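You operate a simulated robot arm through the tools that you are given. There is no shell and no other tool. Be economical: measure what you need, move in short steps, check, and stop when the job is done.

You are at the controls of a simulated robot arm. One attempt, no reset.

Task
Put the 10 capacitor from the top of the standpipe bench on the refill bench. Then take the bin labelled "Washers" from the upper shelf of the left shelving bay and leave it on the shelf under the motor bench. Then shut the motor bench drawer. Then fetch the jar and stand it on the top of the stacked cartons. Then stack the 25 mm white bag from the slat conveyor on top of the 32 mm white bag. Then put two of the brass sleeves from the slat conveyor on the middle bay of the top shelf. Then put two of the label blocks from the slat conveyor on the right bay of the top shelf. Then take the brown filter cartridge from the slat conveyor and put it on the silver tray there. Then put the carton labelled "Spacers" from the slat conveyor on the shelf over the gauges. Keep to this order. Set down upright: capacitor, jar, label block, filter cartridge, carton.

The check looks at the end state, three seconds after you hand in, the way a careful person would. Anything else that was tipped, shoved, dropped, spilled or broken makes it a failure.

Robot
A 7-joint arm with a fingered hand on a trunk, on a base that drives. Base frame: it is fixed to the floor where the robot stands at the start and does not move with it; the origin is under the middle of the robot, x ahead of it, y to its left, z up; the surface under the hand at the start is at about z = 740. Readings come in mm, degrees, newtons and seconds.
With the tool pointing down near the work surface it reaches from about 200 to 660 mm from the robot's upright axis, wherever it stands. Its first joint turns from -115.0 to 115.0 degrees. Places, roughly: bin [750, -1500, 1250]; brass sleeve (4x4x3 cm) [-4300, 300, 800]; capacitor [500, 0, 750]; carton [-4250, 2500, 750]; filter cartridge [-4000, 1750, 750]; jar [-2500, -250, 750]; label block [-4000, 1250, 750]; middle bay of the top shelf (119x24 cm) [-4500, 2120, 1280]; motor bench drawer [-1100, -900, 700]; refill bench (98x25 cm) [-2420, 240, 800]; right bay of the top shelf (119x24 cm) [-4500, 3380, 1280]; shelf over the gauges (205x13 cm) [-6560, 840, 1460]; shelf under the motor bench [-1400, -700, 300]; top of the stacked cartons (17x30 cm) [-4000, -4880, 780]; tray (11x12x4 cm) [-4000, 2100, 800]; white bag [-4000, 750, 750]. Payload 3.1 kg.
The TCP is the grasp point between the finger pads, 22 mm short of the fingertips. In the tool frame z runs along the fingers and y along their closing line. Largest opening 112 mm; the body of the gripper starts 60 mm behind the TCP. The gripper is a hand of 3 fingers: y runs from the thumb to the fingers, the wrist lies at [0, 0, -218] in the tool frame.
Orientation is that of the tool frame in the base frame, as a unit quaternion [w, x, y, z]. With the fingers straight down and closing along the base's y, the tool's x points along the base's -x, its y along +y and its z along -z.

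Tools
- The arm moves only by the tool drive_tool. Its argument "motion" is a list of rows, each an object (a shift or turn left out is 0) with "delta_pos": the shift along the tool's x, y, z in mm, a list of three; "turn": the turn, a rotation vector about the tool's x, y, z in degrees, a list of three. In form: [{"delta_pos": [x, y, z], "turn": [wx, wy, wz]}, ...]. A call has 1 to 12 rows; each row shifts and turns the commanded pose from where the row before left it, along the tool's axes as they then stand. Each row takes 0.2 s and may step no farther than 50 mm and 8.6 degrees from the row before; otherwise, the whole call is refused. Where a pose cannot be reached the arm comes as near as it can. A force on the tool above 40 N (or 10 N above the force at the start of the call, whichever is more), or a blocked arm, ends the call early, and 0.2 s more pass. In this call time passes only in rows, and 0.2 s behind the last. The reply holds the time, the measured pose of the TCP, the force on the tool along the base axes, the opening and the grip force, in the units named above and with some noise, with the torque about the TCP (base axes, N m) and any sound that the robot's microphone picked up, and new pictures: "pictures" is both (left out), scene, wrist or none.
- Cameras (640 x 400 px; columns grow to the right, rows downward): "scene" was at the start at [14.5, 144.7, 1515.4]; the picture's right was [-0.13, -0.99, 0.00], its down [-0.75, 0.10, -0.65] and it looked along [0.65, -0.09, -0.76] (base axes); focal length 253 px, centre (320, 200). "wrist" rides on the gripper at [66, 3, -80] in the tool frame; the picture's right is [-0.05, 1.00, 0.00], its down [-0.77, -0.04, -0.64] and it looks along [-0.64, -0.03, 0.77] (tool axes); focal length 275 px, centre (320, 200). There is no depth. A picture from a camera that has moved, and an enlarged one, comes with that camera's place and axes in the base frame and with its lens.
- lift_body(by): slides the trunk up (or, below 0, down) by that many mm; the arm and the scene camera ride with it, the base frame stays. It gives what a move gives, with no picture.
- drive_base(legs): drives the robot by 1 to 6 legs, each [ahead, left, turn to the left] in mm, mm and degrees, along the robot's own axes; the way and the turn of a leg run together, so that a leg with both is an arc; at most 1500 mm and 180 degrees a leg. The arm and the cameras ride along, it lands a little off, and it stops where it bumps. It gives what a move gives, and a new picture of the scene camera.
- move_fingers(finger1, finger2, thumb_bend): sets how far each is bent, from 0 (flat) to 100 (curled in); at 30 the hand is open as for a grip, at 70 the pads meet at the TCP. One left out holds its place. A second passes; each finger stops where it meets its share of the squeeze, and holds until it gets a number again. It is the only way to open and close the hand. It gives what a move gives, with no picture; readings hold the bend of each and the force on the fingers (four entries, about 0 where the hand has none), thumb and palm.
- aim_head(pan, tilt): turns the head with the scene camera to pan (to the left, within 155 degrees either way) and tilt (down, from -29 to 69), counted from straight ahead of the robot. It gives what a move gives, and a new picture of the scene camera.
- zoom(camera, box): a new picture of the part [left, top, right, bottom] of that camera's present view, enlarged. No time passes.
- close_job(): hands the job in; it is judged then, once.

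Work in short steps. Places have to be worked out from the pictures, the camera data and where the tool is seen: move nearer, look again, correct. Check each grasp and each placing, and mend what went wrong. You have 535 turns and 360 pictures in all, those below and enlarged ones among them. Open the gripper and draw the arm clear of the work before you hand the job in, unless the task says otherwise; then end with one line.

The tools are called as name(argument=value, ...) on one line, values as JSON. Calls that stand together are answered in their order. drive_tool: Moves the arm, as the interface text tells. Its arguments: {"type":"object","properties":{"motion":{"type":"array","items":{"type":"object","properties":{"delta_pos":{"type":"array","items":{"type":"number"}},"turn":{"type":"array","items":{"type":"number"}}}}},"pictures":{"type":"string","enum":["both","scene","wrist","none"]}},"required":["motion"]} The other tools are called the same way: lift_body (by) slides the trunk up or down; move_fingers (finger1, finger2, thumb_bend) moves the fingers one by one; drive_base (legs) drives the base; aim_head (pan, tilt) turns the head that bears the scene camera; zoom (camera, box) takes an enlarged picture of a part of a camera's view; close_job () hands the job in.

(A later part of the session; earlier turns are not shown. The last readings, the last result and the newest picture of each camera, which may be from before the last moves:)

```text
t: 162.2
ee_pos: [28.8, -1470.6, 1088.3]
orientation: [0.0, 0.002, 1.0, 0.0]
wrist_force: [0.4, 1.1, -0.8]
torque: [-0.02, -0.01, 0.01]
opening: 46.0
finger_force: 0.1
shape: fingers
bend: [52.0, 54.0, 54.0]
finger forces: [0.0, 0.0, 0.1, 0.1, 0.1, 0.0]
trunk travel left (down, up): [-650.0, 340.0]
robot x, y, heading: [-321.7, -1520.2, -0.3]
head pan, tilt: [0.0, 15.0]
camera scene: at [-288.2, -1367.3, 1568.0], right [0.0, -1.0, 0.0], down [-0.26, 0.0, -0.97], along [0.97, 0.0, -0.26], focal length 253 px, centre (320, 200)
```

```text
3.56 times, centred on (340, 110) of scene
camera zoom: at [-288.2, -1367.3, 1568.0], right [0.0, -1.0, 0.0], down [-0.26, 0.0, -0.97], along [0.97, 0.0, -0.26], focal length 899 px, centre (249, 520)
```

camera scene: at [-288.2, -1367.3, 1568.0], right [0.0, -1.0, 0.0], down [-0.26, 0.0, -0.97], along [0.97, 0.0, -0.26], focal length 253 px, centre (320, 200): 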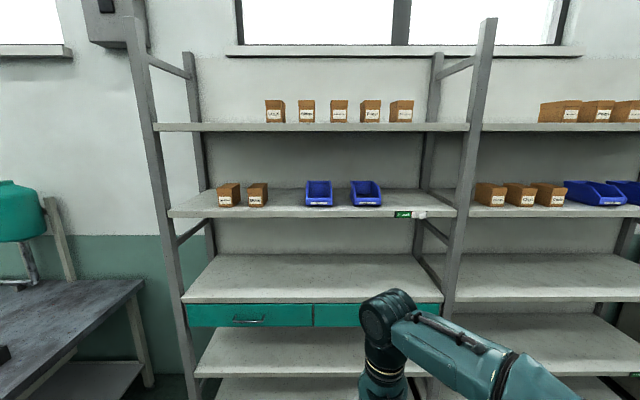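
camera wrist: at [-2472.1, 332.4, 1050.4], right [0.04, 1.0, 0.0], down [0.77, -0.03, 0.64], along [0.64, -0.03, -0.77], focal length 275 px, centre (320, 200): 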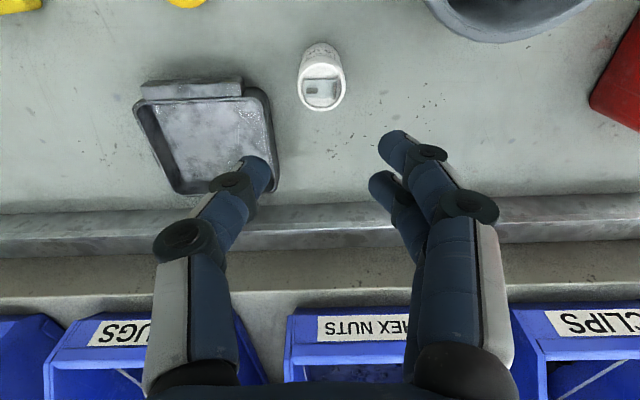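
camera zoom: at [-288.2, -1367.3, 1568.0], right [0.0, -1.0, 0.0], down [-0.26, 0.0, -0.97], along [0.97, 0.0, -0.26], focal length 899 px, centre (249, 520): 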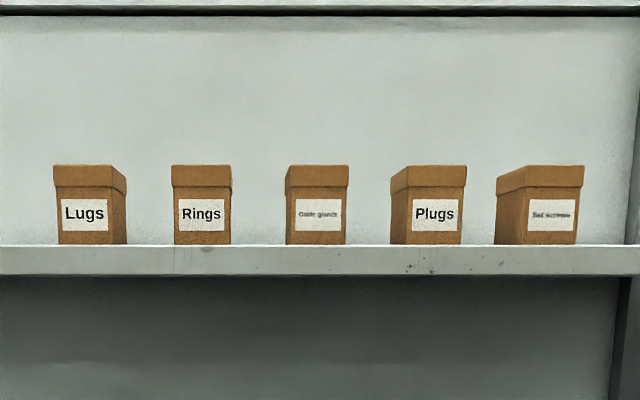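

The right-hand blue bin reads "Washers", around (780..., -1575), shelf z≈1255. I drive nearer and raise the trunk for a closer look.

drive_base(legs=[[400, 0, 0]])

lift_body(by=250)

aim_head(pan=-20, tilt=30)

```text
t: 164.7
ee_pos: [429.3, -1473.6, 1088.8]
orientation: [0.0, 0.004, 1.0, 0.001]
wrist_force: [-0.8, 0.3, 0.2]
torque: [0.01, -0.01, -0.01]
opening: 46.0
finger_force: 0.0
shape: fingers
bend: [52.0, 54.0, 54.0]
finger forces: [0.0, 0.2, 0.1, 0.0, 0.0, 0.1]
trunk travel left (down, up): [-650.0, 340.0]
robot x, y, heading: [77.2, -1520.7, -0.6]
head pan, tilt: [0.0, 15.0]
camera scene: at [113.1, -1369.7, 1568.0], right [-0.01, -1.0, 0.0], down [-0.26, 0.0, -0.97], along [0.97, -0.01, -0.26], focal length 253 px, centre (320, 200)
```

scene: 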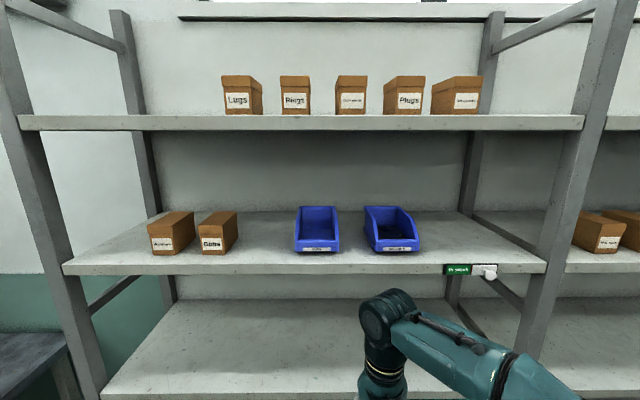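

```text
t: 167.3
ee_pos: [430.6, -1473.7, 1338.0]
orientation: [0.0, 0.003, 1.0, 0.0]
wrist_force: [0.0, 0.6, -0.4]
torque: [0.01, -0.03, -0.02]
opening: 46.0
finger_force: 0.1
shape: fingers
bend: [52.0, 54.0, 54.0]
finger forces: [0.0, 0.0, 0.0, 0.0, 0.0, 0.1]
trunk travel left (down, up): [-900.0, 90.0]
robot x, y, heading: [80.3, -1527.1, -0.4]
head pan, tilt: [0.0, 15.0]
```

```text
t: 168.2
ee_pos: [429.3, -1472.7, 1339.2]
orientation: [0.001, 0.003, 1.0, 0.0]
wrist_force: [-1.4, 0.1, 0.8]
torque: [-0.03, 0.02, 0.02]
opening: 46.0
finger_force: 0.0
shape: fingers
bend: [52.0, 54.0, 54.0]
finger forces: [0.1, 0.0, 0.0, 0.0, 0.0, 0.1]
trunk travel left (down, up): [-900.0, 90.0]
robot x, y, heading: [80.1, -1526.7, -0.6]
head pan, tilt: [-20.0, 30.0]
camera scene: at [103.6, -1400.3, 1793.9], right [-0.35, -0.94, 0.0], down [-0.47, 0.17, -0.87], along [0.81, -0.3, -0.5], focal length 253 px, centre (320, 200)
```

scene: 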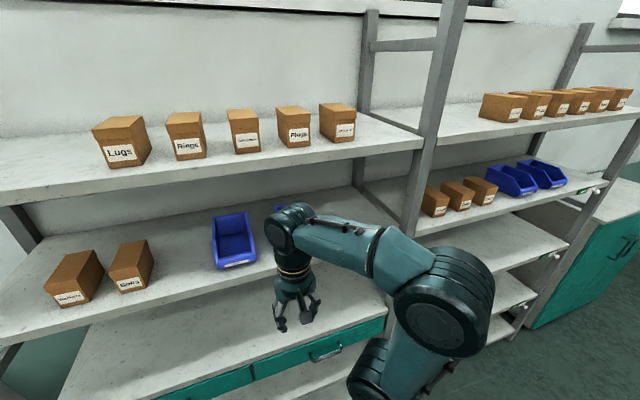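

The Washers bin looks ~100–115 mm wide, front around x≈690. I raise the hand, pitch it forward a little and centre on the bin to inspect with the wrist camera.

drive_tool(motion=[{"delta_pos": [0, -35, -30]}, {"delta_pos": [0, -35, -30]}, {"delta_pos": [0, -10, -30], "turn": [0, -8.5, 0]}, {"delta_pos": [0, 0, 0], "turn": [0, -8.5, 0]}], pictures="wrist")

```text
t: 169.2
ee_pos: [426.0, -1556.4, 1429.5]
orientation: [0.149, 0.004, 0.989, 0.001]
wrist_force: [0.7, 0.3, -0.2]
torque: [-0.02, -0.02, -0.01]
opening: 45.5
finger_force: 0.1
shape: fingers
bend: [52.0, 54.0, 54.0]
finger forces: [0.0, 0.1, 0.1, 0.0, 0.0, 0.0]
trunk travel left (down, up): [-900.0, 90.0]
robot x, y, heading: [83.0, -1523.9, -0.5]
head pan, tilt: [-20.0, 30.0]
camera wrist: at [341.5, -1551.7, 1484.9], right [0.05, 1.0, 0.01], down [0.55, -0.04, 0.84], along [0.83, -0.04, -0.55], focal length 275 px, centre (320, 200)
```

wrist: 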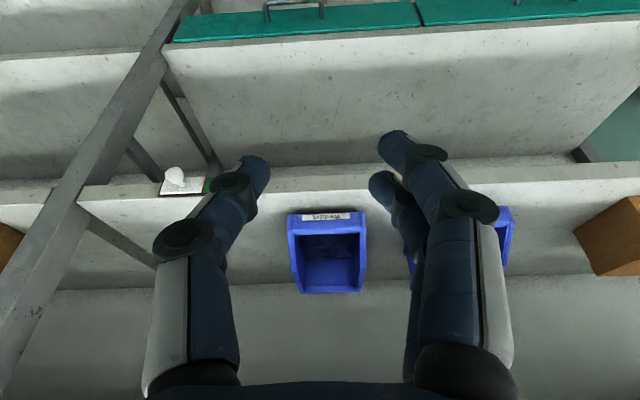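

zoom(camera="wrist", box=[260, 195, 400, 300])

```text
3.81 times, centred on (330, 248) of wrist
camera zoom: at [341.5, -1551.7, 1484.9], right [0.05, 1.0, 0.01], down [0.55, -0.04, 0.84], along [0.83, -0.04, -0.55], focal length 1049 px, centre (282, 19)
```

zoom: 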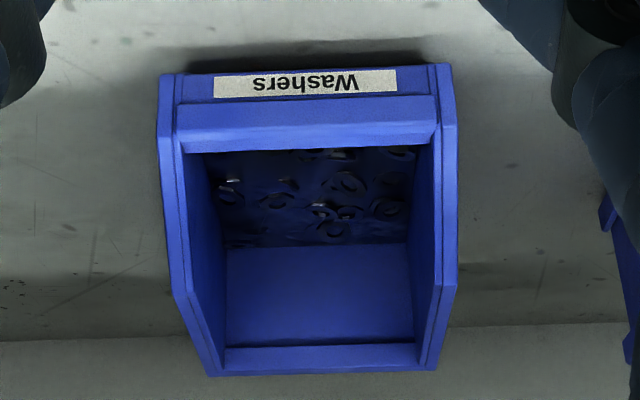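

Label confirmed "Washers". The bin is ≈110 wide, x 679–859, z 1280–1350, centred y≈-1559. I test how wide the fingers spread below bend 30.

move_fingers(finger1=15, finger2=15, thumb_bend=15)

drive_tool(motion=[{"delta_pos": [0, 0, 0]}], pictures="wrist")

```text
t: 170.2
ee_pos: [428.6, -1554.0, 1427.5]
orientation: [0.148, 0.003, 0.989, -0.001]
wrist_force: [0.6, -0.8, -0.4]
torque: [-0.01, 0.02, 0.02]
opening: 135.9
finger_force: 0.0
shape: fingers
bend: [15.0, 15.0, 15.0]
finger forces: [0.0, 0.1, 0.0, 0.0, 0.0, 0.0]
trunk travel left (down, up): [-900.0, 90.0]
robot x, y, heading: [79.1, -1523.9, -0.4]
head pan, tilt: [-20.0, 30.0]
```

```text
t: 170.6
ee_pos: [429.5, -1553.7, 1427.2]
orientation: [0.148, 0.002, 0.989, 0.0]
wrist_force: [-0.3, 0.6, -0.2]
torque: [-0.01, -0.03, 0.0]
opening: 135.8
finger_force: 0.1
shape: fingers
bend: [15.0, 15.0, 15.0]
finger forces: [0.0, 0.1, 0.1, 0.0, 0.0, 0.0]
trunk travel left (down, up): [-900.0, 90.0]
robot x, y, heading: [79.6, -1523.8, -0.5]
head pan, tilt: [-20.0, 30.0]
camera wrist: at [344.3, -1549.5, 1484.2], right [0.05, 1.0, 0.01], down [0.55, -0.04, 0.83], along [0.83, -0.04, -0.55], focal length 275 px, centre (320, 200)
```

wrist: 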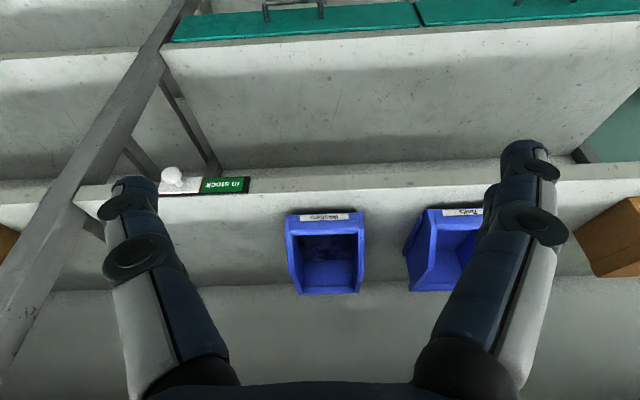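

Bend 15 gives 136 mm opening, so I can straddle the bin. I pitch the hand to ~45° and bring it in front of the bin.

drive_tool(motion=[{"turn": [0, -7, 0]}, {"turn": [0, -7, 0]}, {"turn": [0, -7, 0]}, {"turn": [0, -7, 0]}, {"delta_pos": [-18, -1, 38]}, {"delta_pos": [-18, -1, 38]}, {"delta_pos": [-18, -1, 38]}, {"delta_pos": [-18, -1, 38]}, {"delta_pos": [-18, -1, 38]}], pictures="both")

```text
t: 172.6
ee_pos: [632.8, -1555.6, 1355.8]
orientation: [0.382, 0.003, 0.924, -0.002]
wrist_force: [0.3, 0.3, 0.5]
torque: [0.03, -0.01, -0.02]
opening: 135.8
finger_force: 0.0
shape: fingers
bend: [15.0, 15.0, 15.0]
finger forces: [0.0, 0.1, 0.1, 0.1, 0.0, 0.0]
trunk travel left (down, up): [-900.0, 90.0]
robot x, y, heading: [82.5, -1526.1, -0.5]
head pan, tilt: [-20.0, 30.0]
camera scene: at [106.2, -1399.4, 1793.7], right [-0.35, -0.94, 0.0], down [-0.47, 0.17, -0.87], along [0.81, -0.3, -0.5], focal length 253 px, centre (320, 200)
camera wrist: at [530.7, -1552.3, 1365.9], right [0.04, 1.0, 0.03], down [0.1, -0.04, 0.99], along [0.99, -0.04, -0.1], focal length 275 px, centre (320, 200)
```

scene: 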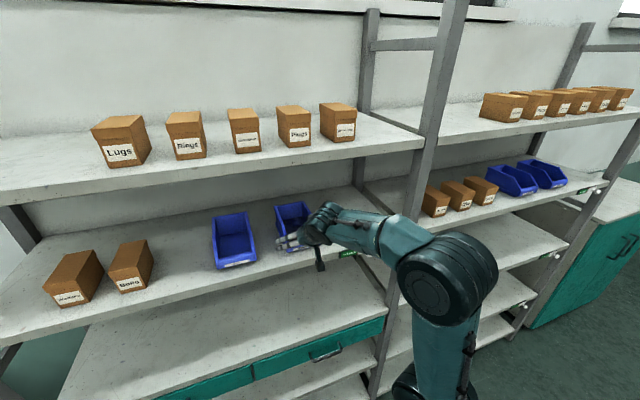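
wrist: 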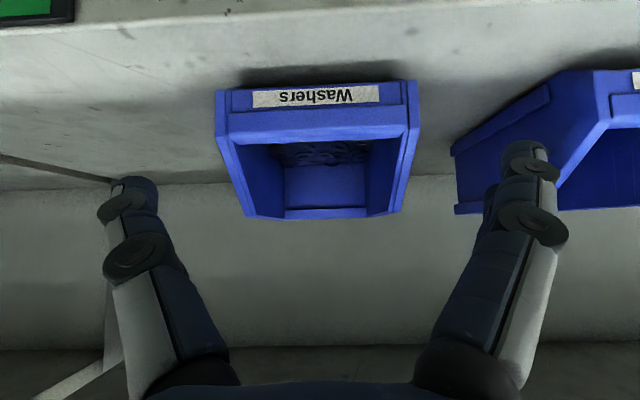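

zoom(camera="wrist", box=[200, 60, 440, 230])

```text
2.35 times, centred on (320, 145) of wrist
camera zoom: at [530.7, -1552.3, 1365.9], right [0.04, 1.0, 0.03], down [0.1, -0.04, 0.99], along [0.99, -0.04, -0.1], focal length 648 px, centre (320, 329)
```

zoom: 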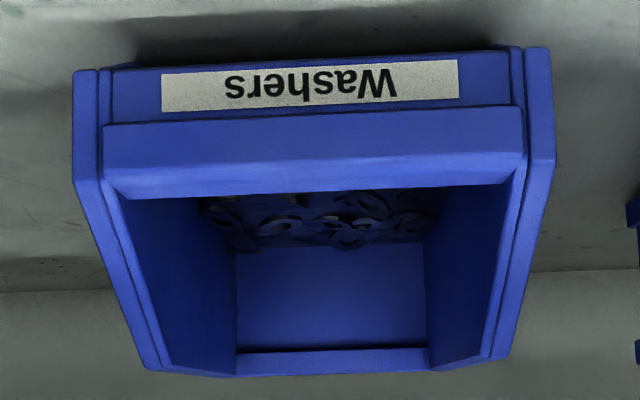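

Refined: bin width ≈106, x 668–843, z 1290–1356, centre y≈-1558. I move the open hand over it to x≈770, then lower to z≈1334.

drive_tool(motion=[{"delta_pos": [-25, -1, 23]}, {"delta_pos": [-25, -1, 23]}, {"delta_pos": [-25, 0, 23]}, {"delta_pos": [-25, 0, 23]}, {"delta_pos": [10, 0, 10]}, {"delta_pos": [10, 0, 10]}], pictures="both")

```text
t: 174.1
ee_pos: [762.3, -1560.6, 1345.9]
orientation: [0.395, 0.003, 0.919, 0.003]
wrist_force: [0.4, 1.5, 15.4]
torque: [0.62, 0.42, -0.14]
opening: 143.2
finger_force: 8.2
shape: fingers
bend: [14.0, 15.0, 14.0]
finger forces: [14.0, 0.0, 0.1, 0.0, 2.1, 0.1]
trunk travel left (down, up): [-900.0, 90.0]
robot x, y, heading: [78.2, -1524.6, -0.6]
head pan, tilt: [-20.0, 30.0]
stopped in row 6: the force on the tool passed its limit at 42 N (the readings are from after the stop); the commanded pose is now the measured one
camera scene: at [100.3, -1399.8, 1793.8], right [-0.35, -0.94, 0.0], down [-0.47, 0.17, -0.87], along [0.81, -0.3, -0.5], focal length 253 px, centre (320, 200)
camera wrist: at [660.8, -1556.8, 1352.6], right [0.04, 1.0, 0.04], down [0.07, -0.04, 1.0], along [1.0, -0.04, -0.07], focal length 275 px, centre (320, 200)
```

scene: 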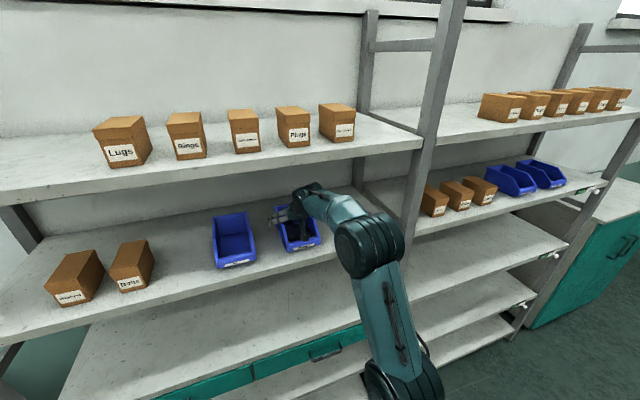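
wrist: 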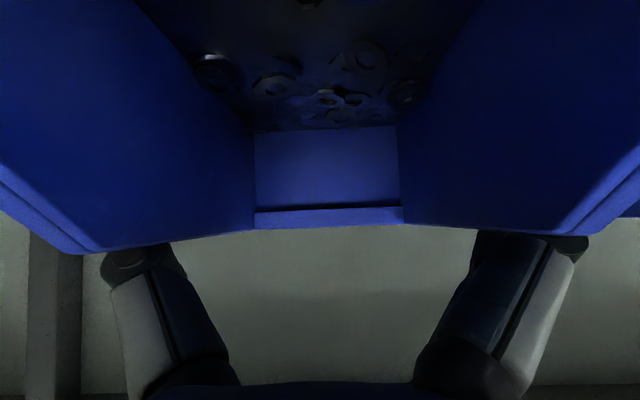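

The knuckles met the bin rim. I back up 12 mm, spread the fingers wider, and look.

drive_tool(motion=[{"delta_pos": [-9, 1, -9]}], pictures="none")

move_fingers(finger1=2, finger2=2, thumb_bend=2)

drive_tool(motion=[{"delta_pos": [0, 0, 0]}], pictures="wrist")

```text
t: 174.5
ee_pos: [765.1, -1561.9, 1353.1]
orientation: [0.39, 0.004, 0.921, 0.001]
wrist_force: [-0.3, 0.4, 0.8]
torque: [0.04, -0.02, -0.03]
opening: 137.5
finger_force: 0.5
shape: fingers
bend: [14.0, 15.0, 15.0]
finger forces: [0.5, 0.0, 0.1, 0.0, 0.0, 0.1]
trunk travel left (down, up): [-900.0, 90.0]
robot x, y, heading: [78.9, -1524.9, -0.5]
head pan, tilt: [-20.0, 30.0]
```

```text
t: 175.5
ee_pos: [763.7, -1561.3, 1355.5]
orientation: [0.391, 0.004, 0.92, 0.001]
wrist_force: [-0.1, -0.7, 0.3]
torque: [0.01, -0.03, -0.03]
opening: 150.5
finger_force: 0.0
shape: fingers
bend: [2.0, 2.0, 2.0]
finger forces: [0.0, 0.0, 0.1, 0.1, 0.1, 0.0]
trunk travel left (down, up): [-900.0, 90.0]
robot x, y, heading: [79.6, -1525.5, -0.5]
head pan, tilt: [-20.0, 30.0]
```

```text
t: 175.9
ee_pos: [763.6, -1562.4, 1354.6]
orientation: [0.391, 0.005, 0.92, 0.001]
wrist_force: [0.7, 0.1, 0.1]
torque: [-0.01, 0.01, -0.02]
opening: 150.5
finger_force: 0.0
shape: fingers
bend: [2.0, 2.0, 2.0]
finger forces: [0.1, 0.0, 0.0, 0.0, 0.0, 0.0]
trunk travel left (down, up): [-900.0, 90.0]
robot x, y, heading: [79.0, -1524.7, -0.5]
head pan, tilt: [-20.0, 30.0]
camera wrist: at [662.4, -1557.8, 1362.2], right [0.04, 1.0, 0.04], down [0.08, -0.04, 1.0], along [1.0, -0.04, -0.08], focal length 275 px, centre (320, 200)
```

wrist: 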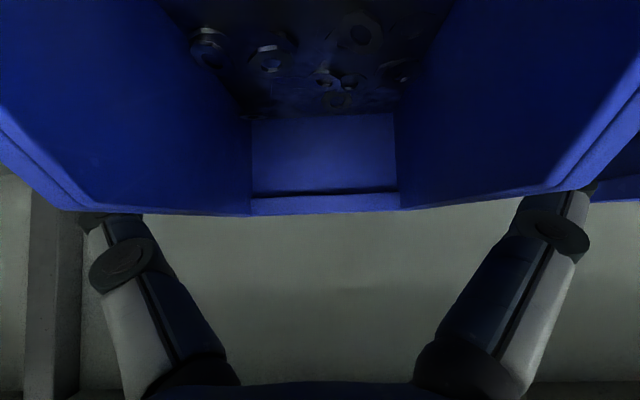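

Opening is 150 now. I lower ~5 mm and close gently on the side walls with fingertips ~20 mm below the rim.

drive_tool(motion=[{"delta_pos": [2, 2, 6]}], pictures="none")

move_fingers(finger1=50, finger2=50, thumb_bend=50)

drive_tool(motion=[{"delta_pos": [0, 0, 0]}], pictures="both")

```text
t: 176.3
ee_pos: [768.4, -1559.0, 1349.6]
orientation: [0.392, 0.004, 0.92, 0.001]
wrist_force: [-0.4, -0.4, -0.2]
torque: [0.0, -0.02, -0.05]
opening: 150.5
finger_force: 0.1
shape: fingers
bend: [2.0, 2.0, 2.0]
finger forces: [0.1, 0.2, 0.0, 0.0, 0.0, 0.0]
trunk travel left (down, up): [-900.0, 90.0]
robot x, y, heading: [82.5, -1525.3, -0.3]
head pan, tilt: [-20.0, 30.0]
```

```text
t: 177.3
ee_pos: [767.2, -1561.4, 1351.7]
orientation: [0.393, 0.005, 0.92, 0.0]
wrist_force: [3.4, -4.5, 10.8]
torque: [-0.16, 0.17, 0.0]
opening: 114.3
finger_force: 35.6
shape: fingers
bend: [43.0, 37.0, 40.0]
finger forces: [19.7, 13.1, 0.1, 0.1, 37.9, 0.0]
trunk travel left (down, up): [-900.0, 90.0]
robot x, y, heading: [80.9, -1527.3, -0.4]
head pan, tilt: [-20.0, 30.0]
```

```text
t: 177.7
ee_pos: [766.3, -1561.0, 1350.4]
orientation: [0.393, 0.005, 0.92, 0.001]
wrist_force: [4.2, -4.8, 13.8]
torque: [-0.15, 0.18, -0.02]
opening: 114.2
finger_force: 36.3
shape: fingers
bend: [43.0, 37.0, 40.0]
finger forces: [20.1, 13.3, 0.0, 0.0, 38.7, 0.1]
trunk travel left (down, up): [-900.0, 90.0]
robot x, y, heading: [79.7, -1526.2, -0.4]
head pan, tilt: [-20.0, 30.0]
camera scene: at [102.5, -1402.1, 1794.0], right [-0.35, -0.94, 0.0], down [-0.47, 0.17, -0.87], along [0.81, -0.3, -0.5], focal length 253 px, centre (320, 200)
camera wrist: at [665.2, -1557.0, 1358.3], right [0.04, 1.0, 0.04], down [0.07, -0.04, 1.0], along [1.0, -0.04, -0.07], focal length 275 px, centre (320, 200)
```

scene: 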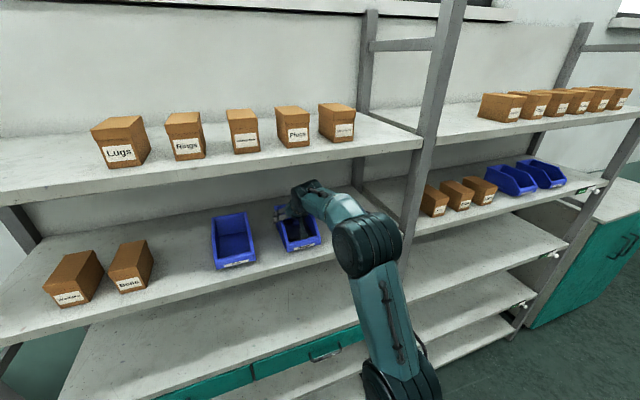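
wrist: 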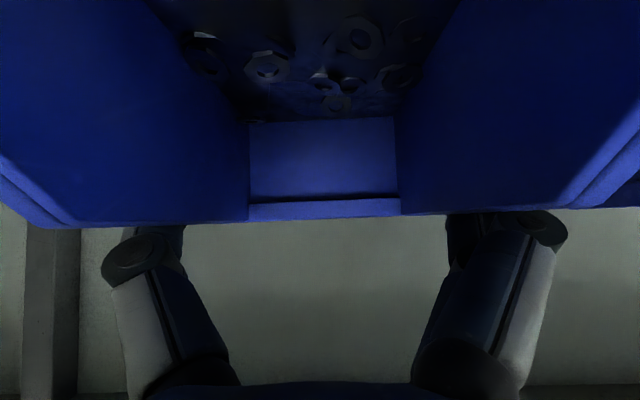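

Firm grip (≈36 N). I lift slightly to test.

drive_tool(motion=[{"delta_pos": [-7, 0, -7]}, {"delta_pos": [-7, 0, -7]}, {"delta_pos": [-7, 0, -7]}], pictures="both")

```text
t: 178.5
ee_pos: [766.8, -1559.6, 1380.9]
orientation: [0.391, 0.004, 0.92, 0.0]
wrist_force: [-1.2, -0.4, -3.0]
torque: [0.01, -0.06, 0.02]
opening: 113.2
finger_force: 29.3
shape: fingers
bend: [43.0, 37.0, 41.0]
finger forces: [16.6, 13.3, 0.0, 0.1, 29.9, 0.0]
trunk travel left (down, up): [-900.0, 90.0]
robot x, y, heading: [79.4, -1521.5, -0.4]
head pan, tilt: [-20.0, 30.0]
camera scene: at [104.5, -1400.3, 1793.7], right [-0.35, -0.94, 0.0], down [-0.47, 0.17, -0.87], along [0.81, -0.3, -0.5], focal length 253 px, centre (320, 200)
camera wrist: at [665.5, -1556.0, 1388.8], right [0.04, 1.0, 0.04], down [0.08, -0.04, 1.0], along [1.0, -0.04, -0.08], focal length 275 px, centre (320, 200)
```

scene: 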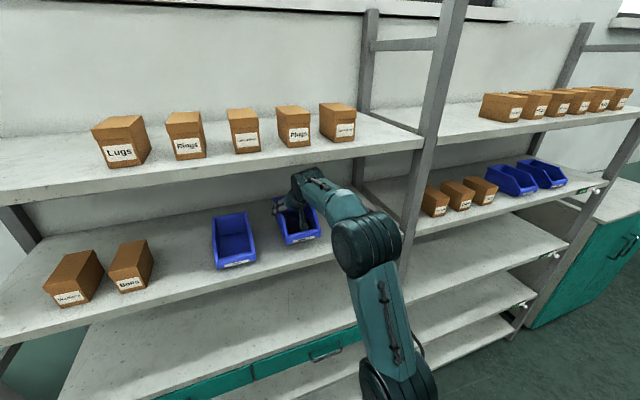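
wrist: 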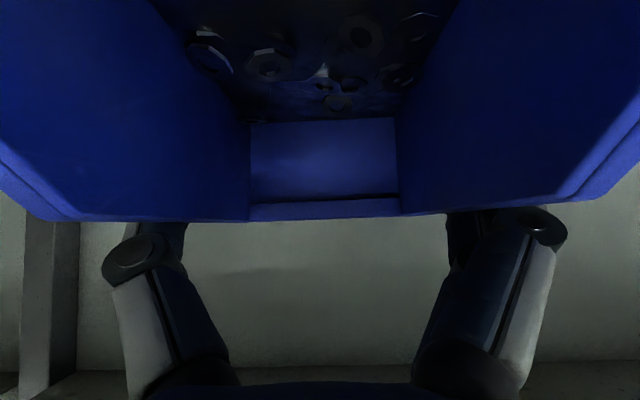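

The bin hangs level (≈3 N). I back the base straight out of the shelving.

drive_base(legs=[[-400, 0, 0]])

drive_tool(motion=[{"delta_pos": [28, 0, -28]}, {"delta_pos": [28, 0, -28]}, {"delta_pos": [28, 0, -28]}, {"delta_pos": [28, 0, -28]}, {"delta_pos": [28, 0, -28]}], pictures="both")

```text
t: 181.0
ee_pos: [370.3, -1557.4, 1380.7]
orientation: [0.391, 0.004, 0.92, 0.0]
wrist_force: [0.7, 0.1, -3.8]
torque: [0.02, -0.06, 0.03]
opening: 113.3
finger_force: 29.8
shape: fingers
bend: [43.0, 37.0, 41.0]
finger forces: [16.4, 13.4, 0.1, 0.1, 29.8, 0.0]
trunk travel left (down, up): [-900.0, 90.0]
robot x, y, heading: [-317.3, -1527.3, -0.4]
head pan, tilt: [-20.0, 30.0]
camera scene: at [-292.3, -1397.8, 1793.8], right [-0.35, -0.94, 0.0], down [-0.47, 0.17, -0.87], along [0.81, -0.3, -0.5], focal length 253 px, centre (320, 200)
```

scene: 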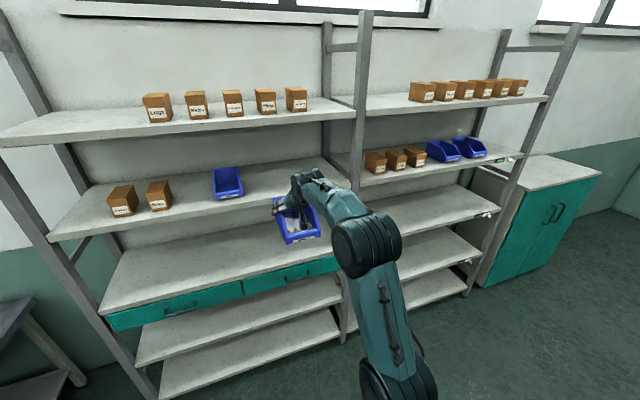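

```text
t: 182.2
ee_pos: [172.1, -1562.0, 1375.8]
orientation: [0.392, 0.005, 0.92, 0.002]
wrist_force: [-0.2, 0.2, -2.3]
torque: [-0.01, -0.05, 0.04]
opening: 112.9
finger_force: 29.6
shape: fingers
bend: [43.0, 37.0, 41.0]
finger forces: [16.3, 13.5, 0.0, 0.0, 29.7, 0.0]
trunk travel left (down, up): [-900.0, 90.0]
robot x, y, heading: [-319.2, -1521.7, -0.6]
head pan, tilt: [-20.0, 30.0]
camera scene: at [-297.1, -1402.1, 1794.2], right [-0.35, -0.94, 0.0], down [-0.47, 0.18, -0.87], along [0.81, -0.3, -0.5], focal length 253 px, centre (320, 200)
camera wrist: at [69.1, -1557.3, 1383.8], right [0.04, 1.0, 0.04], down [0.07, -0.04, 1.0], along [1.0, -0.04, -0.08], focal length 275 px, centre (320, 200)
```

scene: 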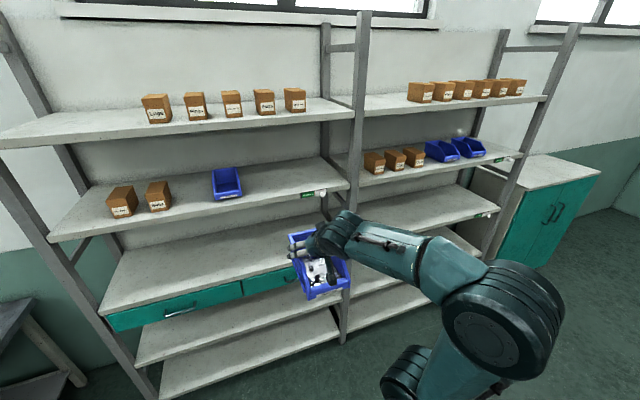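
wrist: 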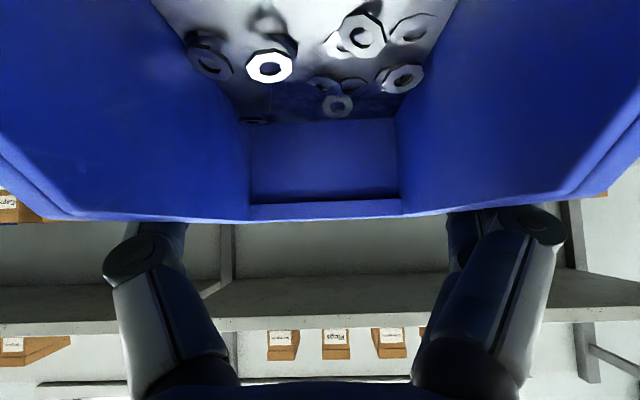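

Bin is safe. I look behind-left at the motor bench and its lower shelf.

aim_head(pan=140, tilt=40)

aim_head(pan=-150, tilt=40)

```text
t: 184.7
ee_pos: [174.1, -1556.7, 1375.6]
orientation: [0.39, 0.005, 0.921, 0.001]
wrist_force: [-0.1, 0.5, -2.6]
torque: [-0.02, -0.06, -0.02]
opening: 112.9
finger_force: 29.2
shape: fingers
bend: [43.0, 37.0, 41.0]
finger forces: [15.9, 13.6, 0.0, 0.0, 29.4, 0.1]
trunk travel left (down, up): [-900.0, 90.0]
robot x, y, heading: [-316.4, -1523.1, -0.6]
head pan, tilt: [140.0, 40.0]
camera scene: at [-442.8, -1311.2, 1778.5], right [0.65, 0.76, 0.0], down [0.49, -0.42, -0.77], along [-0.58, 0.5, -0.64], focal length 253 px, centre (320, 200)
```

scene: 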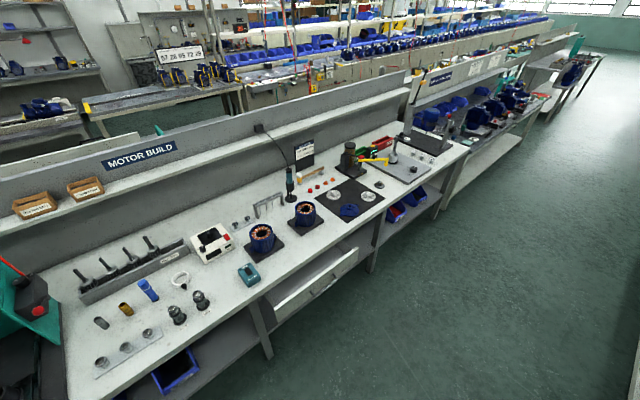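

```text
t: 188.6
ee_pos: [174.2, -1558.8, 1375.7]
orientation: [0.391, 0.005, 0.921, 0.001]
wrist_force: [0.0, 0.4, -2.9]
torque: [-0.03, -0.06, 0.0]
opening: 112.9
finger_force: 29.3
shape: fingers
bend: [43.0, 37.0, 41.0]
finger forces: [15.9, 13.7, 0.1, 0.0, 29.4, 0.0]
trunk travel left (down, up): [-900.0, 90.0]
robot x, y, heading: [-316.5, -1522.9, -0.5]
head pan, tilt: [-150.0, 40.0]
camera scene: at [-452.0, -1408.4, 1778.5], right [-0.49, 0.87, 0.0], down [0.56, 0.32, -0.77], along [-0.67, -0.38, -0.64], focal length 253 px, centre (320, 200)
```

scene: 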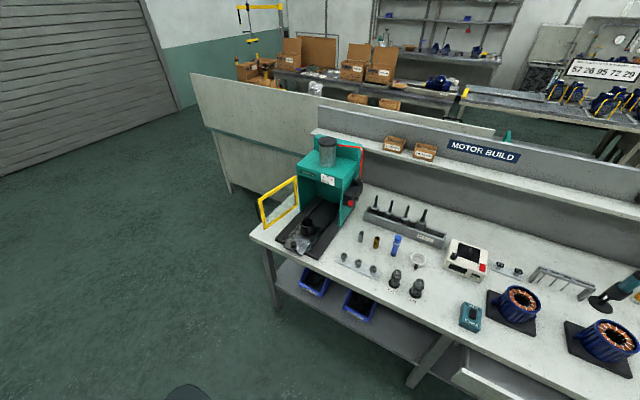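

I rotate to face the motor bench and look at the lower shelf.

drive_base(legs=[[0, 0, 90], [0, 0, 90]])

lift_body(by=-500)

aim_head(pan=0, tilt=30)

```text
t: 196.6
ee_pos: [-808.4, -1476.9, 1376.4]
orientation: [-0.003, 0.92, -0.012, -0.392]
wrist_force: [0.0, -0.4, -4.2]
torque: [0.04, 0.02, -0.02]
opening: 112.0
finger_force: 28.0
shape: fingers
bend: [43.0, 37.0, 41.0]
finger forces: [14.5, 14.0, 0.0, 0.0, 28.0, 0.1]
trunk travel left (down, up): [-900.0, 90.0]
robot x, y, heading: [-317.6, -1519.9, 178.5]
head pan, tilt: [-150.0, 40.0]
camera scene: at [-189.5, -1633.1, 1778.5], right [0.48, -0.88, 0.0], down [-0.56, -0.31, -0.77], along [0.67, 0.37, -0.64], focal length 253 px, centre (320, 200)
```

scene: 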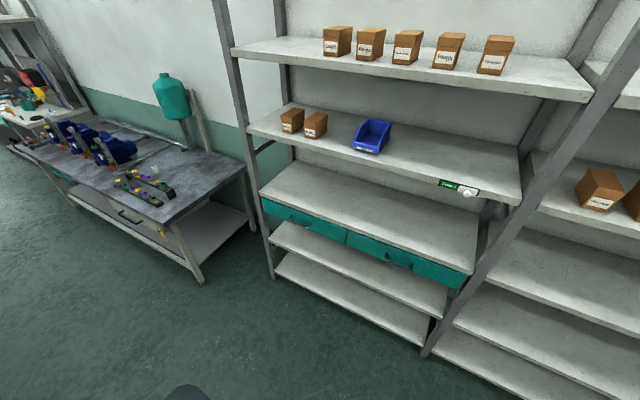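

```text
refused: -500 is not a number from -400 to 400
```

```text
t: 199.0
ee_pos: [-806.8, -1477.1, 1376.4]
orientation: [-0.003, 0.92, -0.013, -0.391]
wrist_force: [0.2, 0.3, -3.0]
torque: [0.0, -0.02, -0.03]
opening: 111.5
finger_force: 27.8
shape: fingers
bend: [43.0, 37.0, 41.0]
finger forces: [14.5, 14.0, 0.0, 0.0, 28.0, 0.0]
trunk travel left (down, up): [-900.0, 90.0]
robot x, y, heading: [-322.0, -1520.2, 178.6]
head pan, tilt: [0.0, 30.0]
camera scene: at [-354.5, -1671.6, 1793.8], right [0.02, 1.0, 0.0], down [0.5, -0.01, -0.87], along [-0.87, 0.02, -0.5], focal length 253 px, centre (320, 200)
```

scene: 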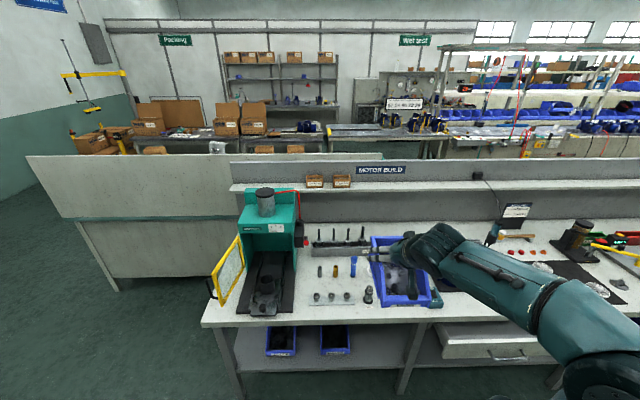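

The lower shelf has a free gap between the second blue bin (y≈-1476) and the leg (y≈-1257). I back off 150 and lower the trunk.

drive_base(legs=[[-150, 0, 1.5]])

lift_body(by=-400)

lift_body(by=-300)

aim_head(pan=-10, tilt=30)

```text
t: 200.3
ee_pos: [-663.4, -1491.4, 1374.7]
orientation: [0.002, 0.921, 0.0, -0.391]
wrist_force: [-0.7, -0.7, -3.4]
torque: [0.02, 0.04, 0.02]
opening: 111.9
finger_force: 28.0
shape: fingers
bend: [43.0, 37.0, 41.0]
finger forces: [14.5, 13.9, 0.0, 0.0, 28.0, 0.0]
trunk travel left (down, up): [-900.0, 90.0]
robot x, y, heading: [-171.2, -1524.1, -179.8]
head pan, tilt: [0.0, 30.0]
camera scene: at [-205.8, -1674.2, 1793.8], right [0.0, 1.0, 0.0], down [0.5, 0.0, -0.87], along [-0.87, 0.0, -0.5], focal length 253 px, centre (320, 200)
```

scene: 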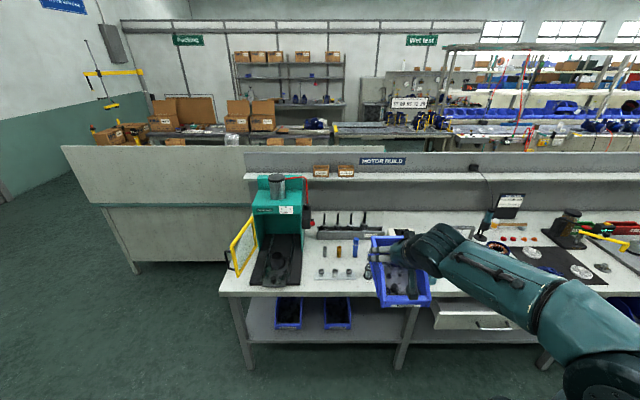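

```text
t: 204.2
ee_pos: [-662.1, -1491.4, 974.9]
orientation: [0.003, 0.921, 0.0, -0.391]
wrist_force: [0.5, 0.1, -2.9]
torque: [0.0, 0.01, -0.02]
opening: 111.6
finger_force: 28.3
shape: fingers
bend: [43.0, 37.0, 41.0]
finger forces: [14.2, 14.0, 0.0, 0.0, 27.8, 0.1]
trunk travel left (down, up): [-500.0, 490.0]
robot x, y, heading: [-168.8, -1522.1, -180.0]
head pan, tilt: [0.0, 30.0]
```

```text
t: 207.2
ee_pos: [-661.3, -1492.2, 676.4]
orientation: [0.003, 0.92, 0.0, -0.391]
wrist_force: [1.0, -0.3, -3.1]
torque: [0.01, 0.04, 0.0]
opening: 111.4
finger_force: 27.9
shape: fingers
bend: [43.0, 37.0, 41.0]
finger forces: [14.2, 14.2, 0.0, 0.1, 27.7, 0.1]
trunk travel left (down, up): [-200.0, 790.0]
robot x, y, heading: [-168.2, -1526.4, -179.9]
head pan, tilt: [0.0, 30.0]
```

```text
t: 207.9
ee_pos: [-662.0, -1491.8, 675.7]
orientation: [0.002, 0.92, 0.0, -0.391]
wrist_force: [-0.7, 0.4, -4.0]
torque: [-0.01, 0.03, 0.02]
opening: 111.5
finger_force: 27.8
shape: fingers
bend: [43.0, 37.0, 41.0]
finger forces: [14.1, 14.1, 0.1, 0.1, 27.7, 0.0]
trunk travel left (down, up): [-200.0, 790.0]
robot x, y, heading: [-168.9, -1525.2, -179.8]
head pan, tilt: [-10.0, 30.0]
camera scene: at [-202.3, -1658.5, 1093.8], right [0.17, 0.99, 0.0], down [0.49, -0.09, -0.87], along [-0.85, 0.15, -0.5], focal length 253 px, centre (320, 200)
```

scene: 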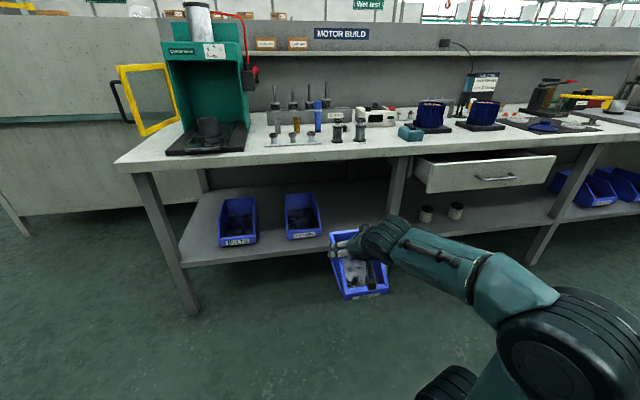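

Bench top ≈745, lower shelf z≈325 with front edge x≈-1070; free spot centre y≈-1330. I slide right 160, lower 200 more, and look.

drive_base(legs=[[0, -160, 0]])

lift_body(by=-198)

drive_base(legs=[[300, 0, 0]])

```text
t: 209.3
ee_pos: [-661.6, -1333.5, 674.8]
orientation: [0.002, 0.92, 0.0, -0.391]
wrist_force: [-0.2, -0.3, -3.3]
torque: [-0.01, 0.02, -0.01]
opening: 111.2
finger_force: 28.4
shape: fingers
bend: [43.0, 37.0, 41.0]
finger forces: [14.2, 14.1, 0.1, 0.1, 27.8, 0.0]
trunk travel left (down, up): [-200.0, 790.0]
robot x, y, heading: [-169.8, -1364.4, -180.0]
head pan, tilt: [-10.0, 30.0]
camera scene: at [-202.6, -1499.6, 1093.8], right [0.17, 0.99, 0.0], down [0.49, -0.09, -0.87], along [-0.85, 0.15, -0.5], focal length 253 px, centre (320, 200)
```

scene: 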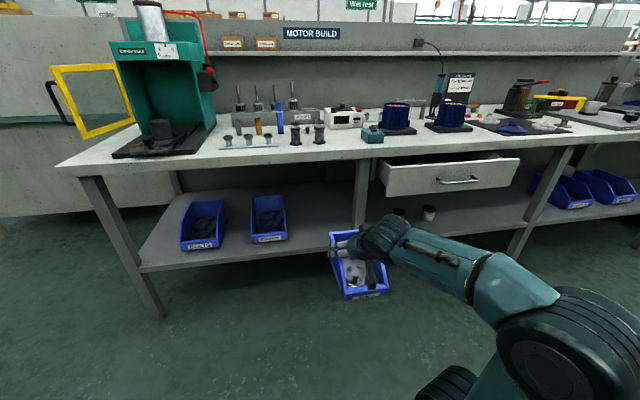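

```text
t: 211.4
ee_pos: [-662.1, -1331.8, 478.1]
orientation: [0.003, 0.921, 0.0, -0.39]
wrist_force: [-0.7, -0.8, -3.5]
torque: [-0.01, 0.04, -0.01]
opening: 111.6
finger_force: 28.5
shape: fingers
bend: [43.0, 37.0, 41.0]
finger forces: [14.1, 14.2, 0.1, 0.0, 27.6, 0.0]
trunk travel left (down, up): [-2.0, 988.0]
robot x, y, heading: [-173.3, -1366.0, -179.9]
head pan, tilt: [-10.0, 30.0]
```

```text
t: 213.5
ee_pos: [-969.3, -1331.8, 477.3]
orientation: [0.001, 0.921, -0.003, -0.391]
wrist_force: [-0.1, -0.2, -3.2]
torque: [-0.02, 0.05, -0.04]
opening: 111.6
finger_force: 27.8
shape: fingers
bend: [43.0, 37.0, 41.0]
finger forces: [14.3, 14.2, 0.0, 0.0, 27.5, 0.1]
trunk travel left (down, up): [-2.0, 988.0]
robot x, y, heading: [-476.1, -1365.3, 179.6]
head pan, tilt: [-10.0, 30.0]
camera scene: at [-510.7, -1499.6, 895.8], right [0.17, 0.98, 0.0], down [0.49, -0.09, -0.87], along [-0.85, 0.15, -0.5], focal length 253 px, centre (320, 200)
```

scene: 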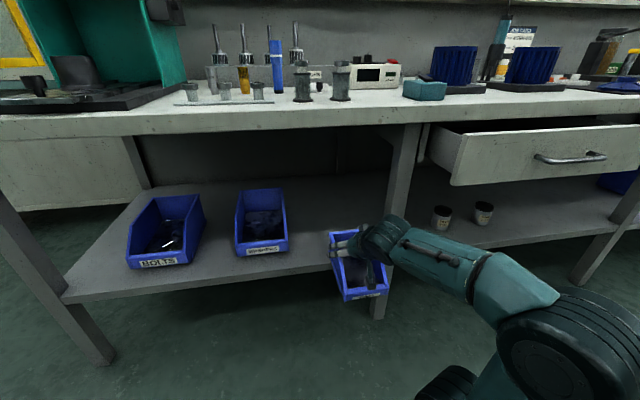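

Clearances look good. I drive ahead 170 so the bin goes in under the bench above the shelf.

drive_base(legs=[[170, 5, 0]])

drive_tool(motion=[{"delta_pos": [-20, 0, 20]}, {"delta_pos": [-20, 0, 20]}], pictures="both")

```text
t: 215.0
ee_pos: [-1140.4, -1336.1, 477.6]
orientation: [0.002, 0.921, -0.002, -0.391]
wrist_force: [0.0, -0.9, -4.5]
torque: [-0.02, 0.05, 0.01]
opening: 111.0
finger_force: 27.8
shape: fingers
bend: [43.0, 37.0, 41.0]
finger forces: [14.1, 14.2, 0.1, 0.1, 27.6, 0.1]
trunk travel left (down, up): [-2.0, 988.0]
robot x, y, heading: [-647.4, -1367.7, 179.9]
head pan, tilt: [-10.0, 30.0]
camera scene: at [-680.7, -1504.4, 895.8], right [0.18, 0.98, 0.0], down [0.49, -0.09, -0.87], along [-0.85, 0.15, -0.5], focal length 253 px, centre (320, 200)
```

scene: 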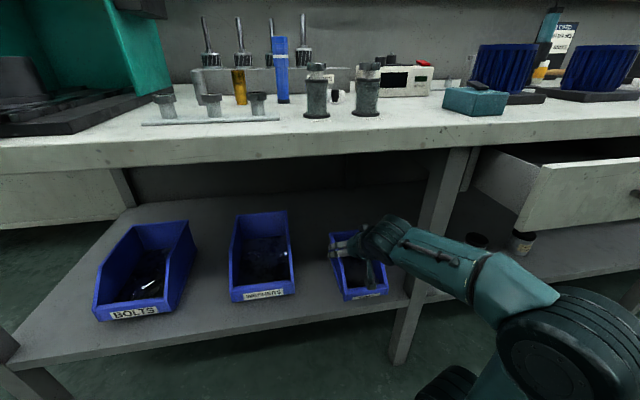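

```text
t: 215.6
ee_pos: [-1195.9, -1336.0, 475.8]
orientation: [0.002, 0.921, -0.001, -0.39]
wrist_force: [0.4, -0.7, -2.9]
torque: [0.01, 0.0, -0.01]
opening: 111.2
finger_force: 28.3
shape: fingers
bend: [43.0, 37.0, 41.0]
finger forces: [14.1, 14.2, 0.0, 0.0, 27.7, 0.0]
trunk travel left (down, up): [-2.0, 988.0]
robot x, y, heading: [-647.7, -1367.0, 180.2]
head pan, tilt: [-10.0, 30.0]
camera scene: at [-680.7, -1504.4, 895.8], right [0.18, 0.98, 0.0], down [0.49, -0.09, -0.87], along [-0.85, 0.15, -0.5], focal length 253 px, centre (320, 200)
camera wrist: at [-1089.9, -1338.9, 482.6], right [-0.03, -1.0, 0.04], down [-0.08, 0.04, 1.0], along [-1.0, 0.03, -0.08], focal length 275 px, centre (320, 200)
```

scene: 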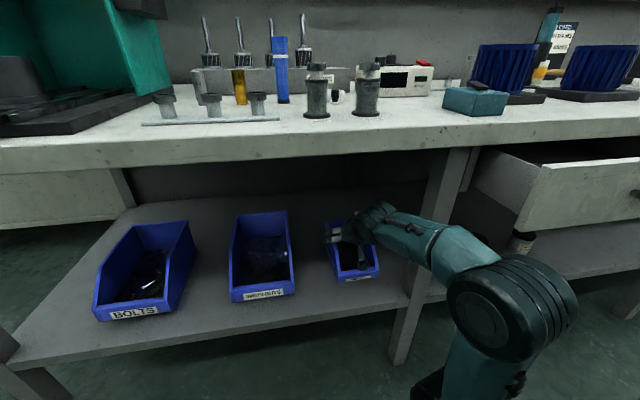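
wrist: 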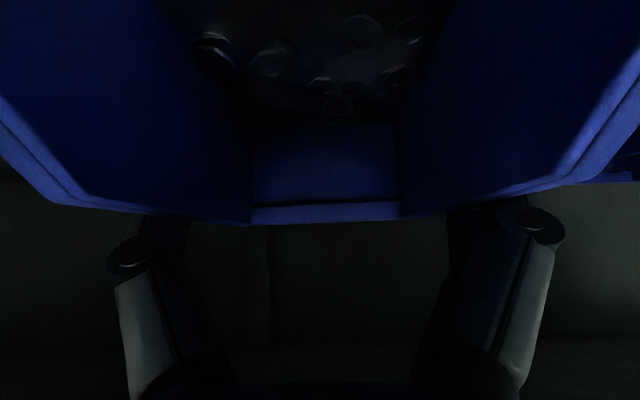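

The bin is over the shelf. I edge 15 mm further in and lower it gradually.

drive_tool(motion=[{"delta_pos": [-10, 0, 11]}, {"delta_pos": [13, 0, 12.5]}, {"delta_pos": [13, 0, 12.5]}, {"delta_pos": [13, 0, 12.5]}, {"delta_pos": [7, 0, 7]}], pictures="scene")

```text
t: 216.8
ee_pos: [-1212.2, -1337.4, 413.6]
orientation: [0.002, 0.92, -0.002, -0.391]
wrist_force: [-0.4, 0.2, -3.0]
torque: [0.01, 0.04, -0.03]
opening: 110.9
finger_force: 28.0
shape: fingers
bend: [43.0, 37.0, 41.0]
finger forces: [13.8, 14.3, 0.0, 0.1, 27.3, 0.0]
trunk travel left (down, up): [-2.0, 988.0]
robot x, y, heading: [-648.3, -1368.1, 180.0]
head pan, tilt: [-10.0, 30.0]
camera scene: at [-680.8, -1504.4, 895.8], right [0.18, 0.98, 0.0], down [0.49, -0.09, -0.87], along [-0.85, 0.15, -0.5], focal length 253 px, centre (320, 200)
```

scene: 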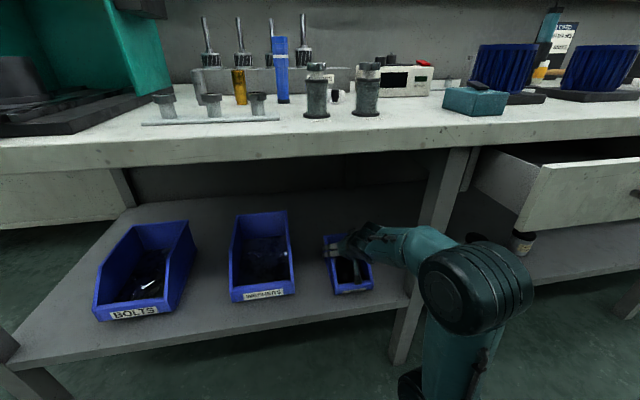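

drive_tool(motion=[{"delta_pos": [7, 0, 7]}, {"delta_pos": [7, 0, 7]}, {"delta_pos": [5, 0, 5]}, {"delta_pos": [4, 0, 4]}], pictures="scene")

```text
t: 217.5
ee_pos: [-1214.1, -1338.1, 401.4]
orientation: [0.004, 0.915, -0.001, -0.402]
wrist_force: [6.1, 1.5, 26.7]
torque: [0.19, -0.48, -0.02]
opening: 112.0
finger_force: 33.4
shape: fingers
bend: [45.0, 37.0, 42.0]
finger forces: [19.7, 13.7, 0.0, 0.0, 33.6, 0.0]
trunk travel left (down, up): [-2.0, 988.0]
robot x, y, heading: [-651.5, -1374.5, 180.1]
head pan, tilt: [-10.0, 30.0]
stopped in row 3: the force on the tool passed its limit at 46 N (the readings are from after the stop); the commanded pose is now the measured one
camera scene: at [-677.7, -1504.5, 896.2], right [0.18, 0.98, 0.0], down [0.49, -0.09, -0.87], along [-0.85, 0.15, -0.5], focal length 253 px, centre (320, 200)
```

scene: 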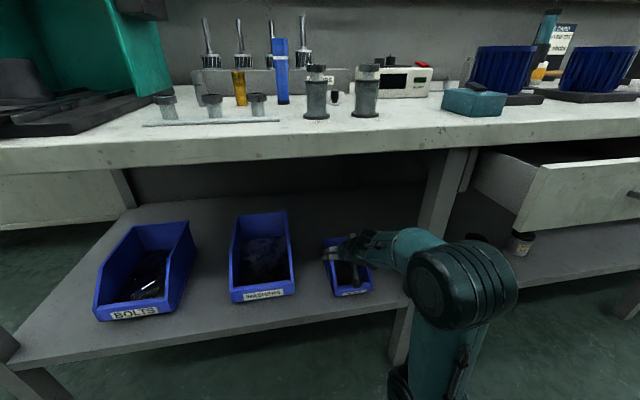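

It rests on the shelf. I relieve the pressure slightly and open the hand.

drive_tool(motion=[{"delta_pos": [-2.5, 0, -2.5]}], pictures="none")

move_fingers(finger1=5, finger2=5, thumb_bend=5)

drive_tool(motion=[{"delta_pos": [-7, 0, -7]}, {"delta_pos": [-14, 0, -14]}, {"delta_pos": [-14, 0, -14]}], pictures="both")

```text
t: 217.9
ee_pos: [-1213.1, -1338.0, 403.0]
orientation: [0.004, 0.917, -0.001, -0.399]
wrist_force: [0.8, 1.5, 17.6]
torque: [0.2, -0.4, -0.01]
opening: 111.6
finger_force: 31.9
shape: fingers
bend: [45.0, 37.0, 42.0]
finger forces: [17.5, 13.9, 0.0, 0.0, 31.5, 0.1]
trunk travel left (down, up): [-2.0, 988.0]
robot x, y, heading: [-649.7, -1369.3, 180.0]
head pan, tilt: [-10.0, 30.0]
```

```text
t: 218.9
ee_pos: [-1212.7, -1337.6, 400.9]
orientation: [0.004, 0.917, -0.001, -0.398]
wrist_force: [-0.8, -0.1, -0.9]
torque: [0.01, 0.0, -0.01]
opening: 147.3
finger_force: 0.0
shape: fingers
bend: [5.0, 5.0, 5.0]
finger forces: [0.1, 0.1, 0.0, 0.0, 0.1, 0.0]
trunk travel left (down, up): [-2.0, 988.0]
robot x, y, heading: [-645.3, -1369.4, 179.7]
head pan, tilt: [-10.0, 30.0]
```

```text
t: 219.7
ee_pos: [-1211.1, -1338.0, 449.9]
orientation: [0.004, 0.917, -0.001, -0.398]
wrist_force: [-0.4, 0.1, -0.6]
torque: [0.02, 0.0, -0.01]
opening: 147.2
finger_force: 0.0
shape: fingers
bend: [5.0, 5.0, 5.0]
finger forces: [0.0, 0.0, 0.1, 0.0, 0.0, 0.0]
trunk travel left (down, up): [-2.0, 988.0]
robot x, y, heading: [-648.7, -1367.8, 180.1]
head pan, tilt: [-10.0, 30.0]
camera scene: at [-680.5, -1504.4, 895.8], right [0.18, 0.98, 0.0], down [0.49, -0.09, -0.87], along [-0.85, 0.15, -0.5], focal length 253 px, centre (320, 200)
camera wrist: at [-1104.6, -1339.8, 456.3], right [-0.03, -1.0, 0.04], down [-0.06, 0.04, 1.0], along [-1.0, 0.03, -0.06], focal length 275 px, centre (320, 200)
```

scene: 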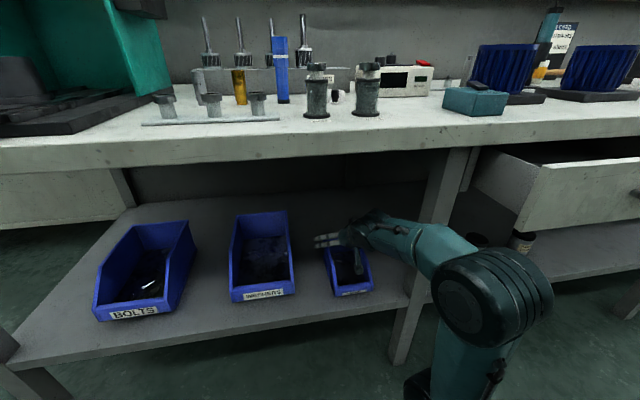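
wrist: 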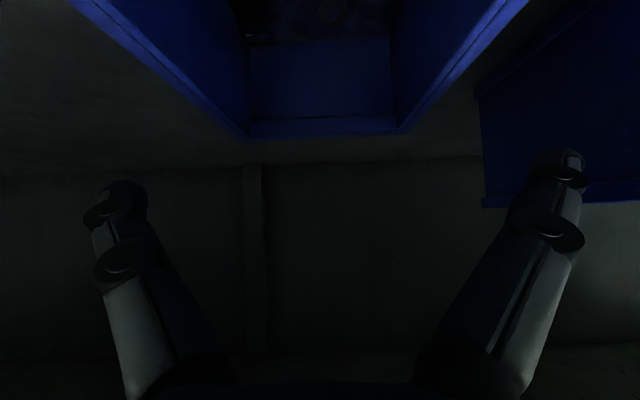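

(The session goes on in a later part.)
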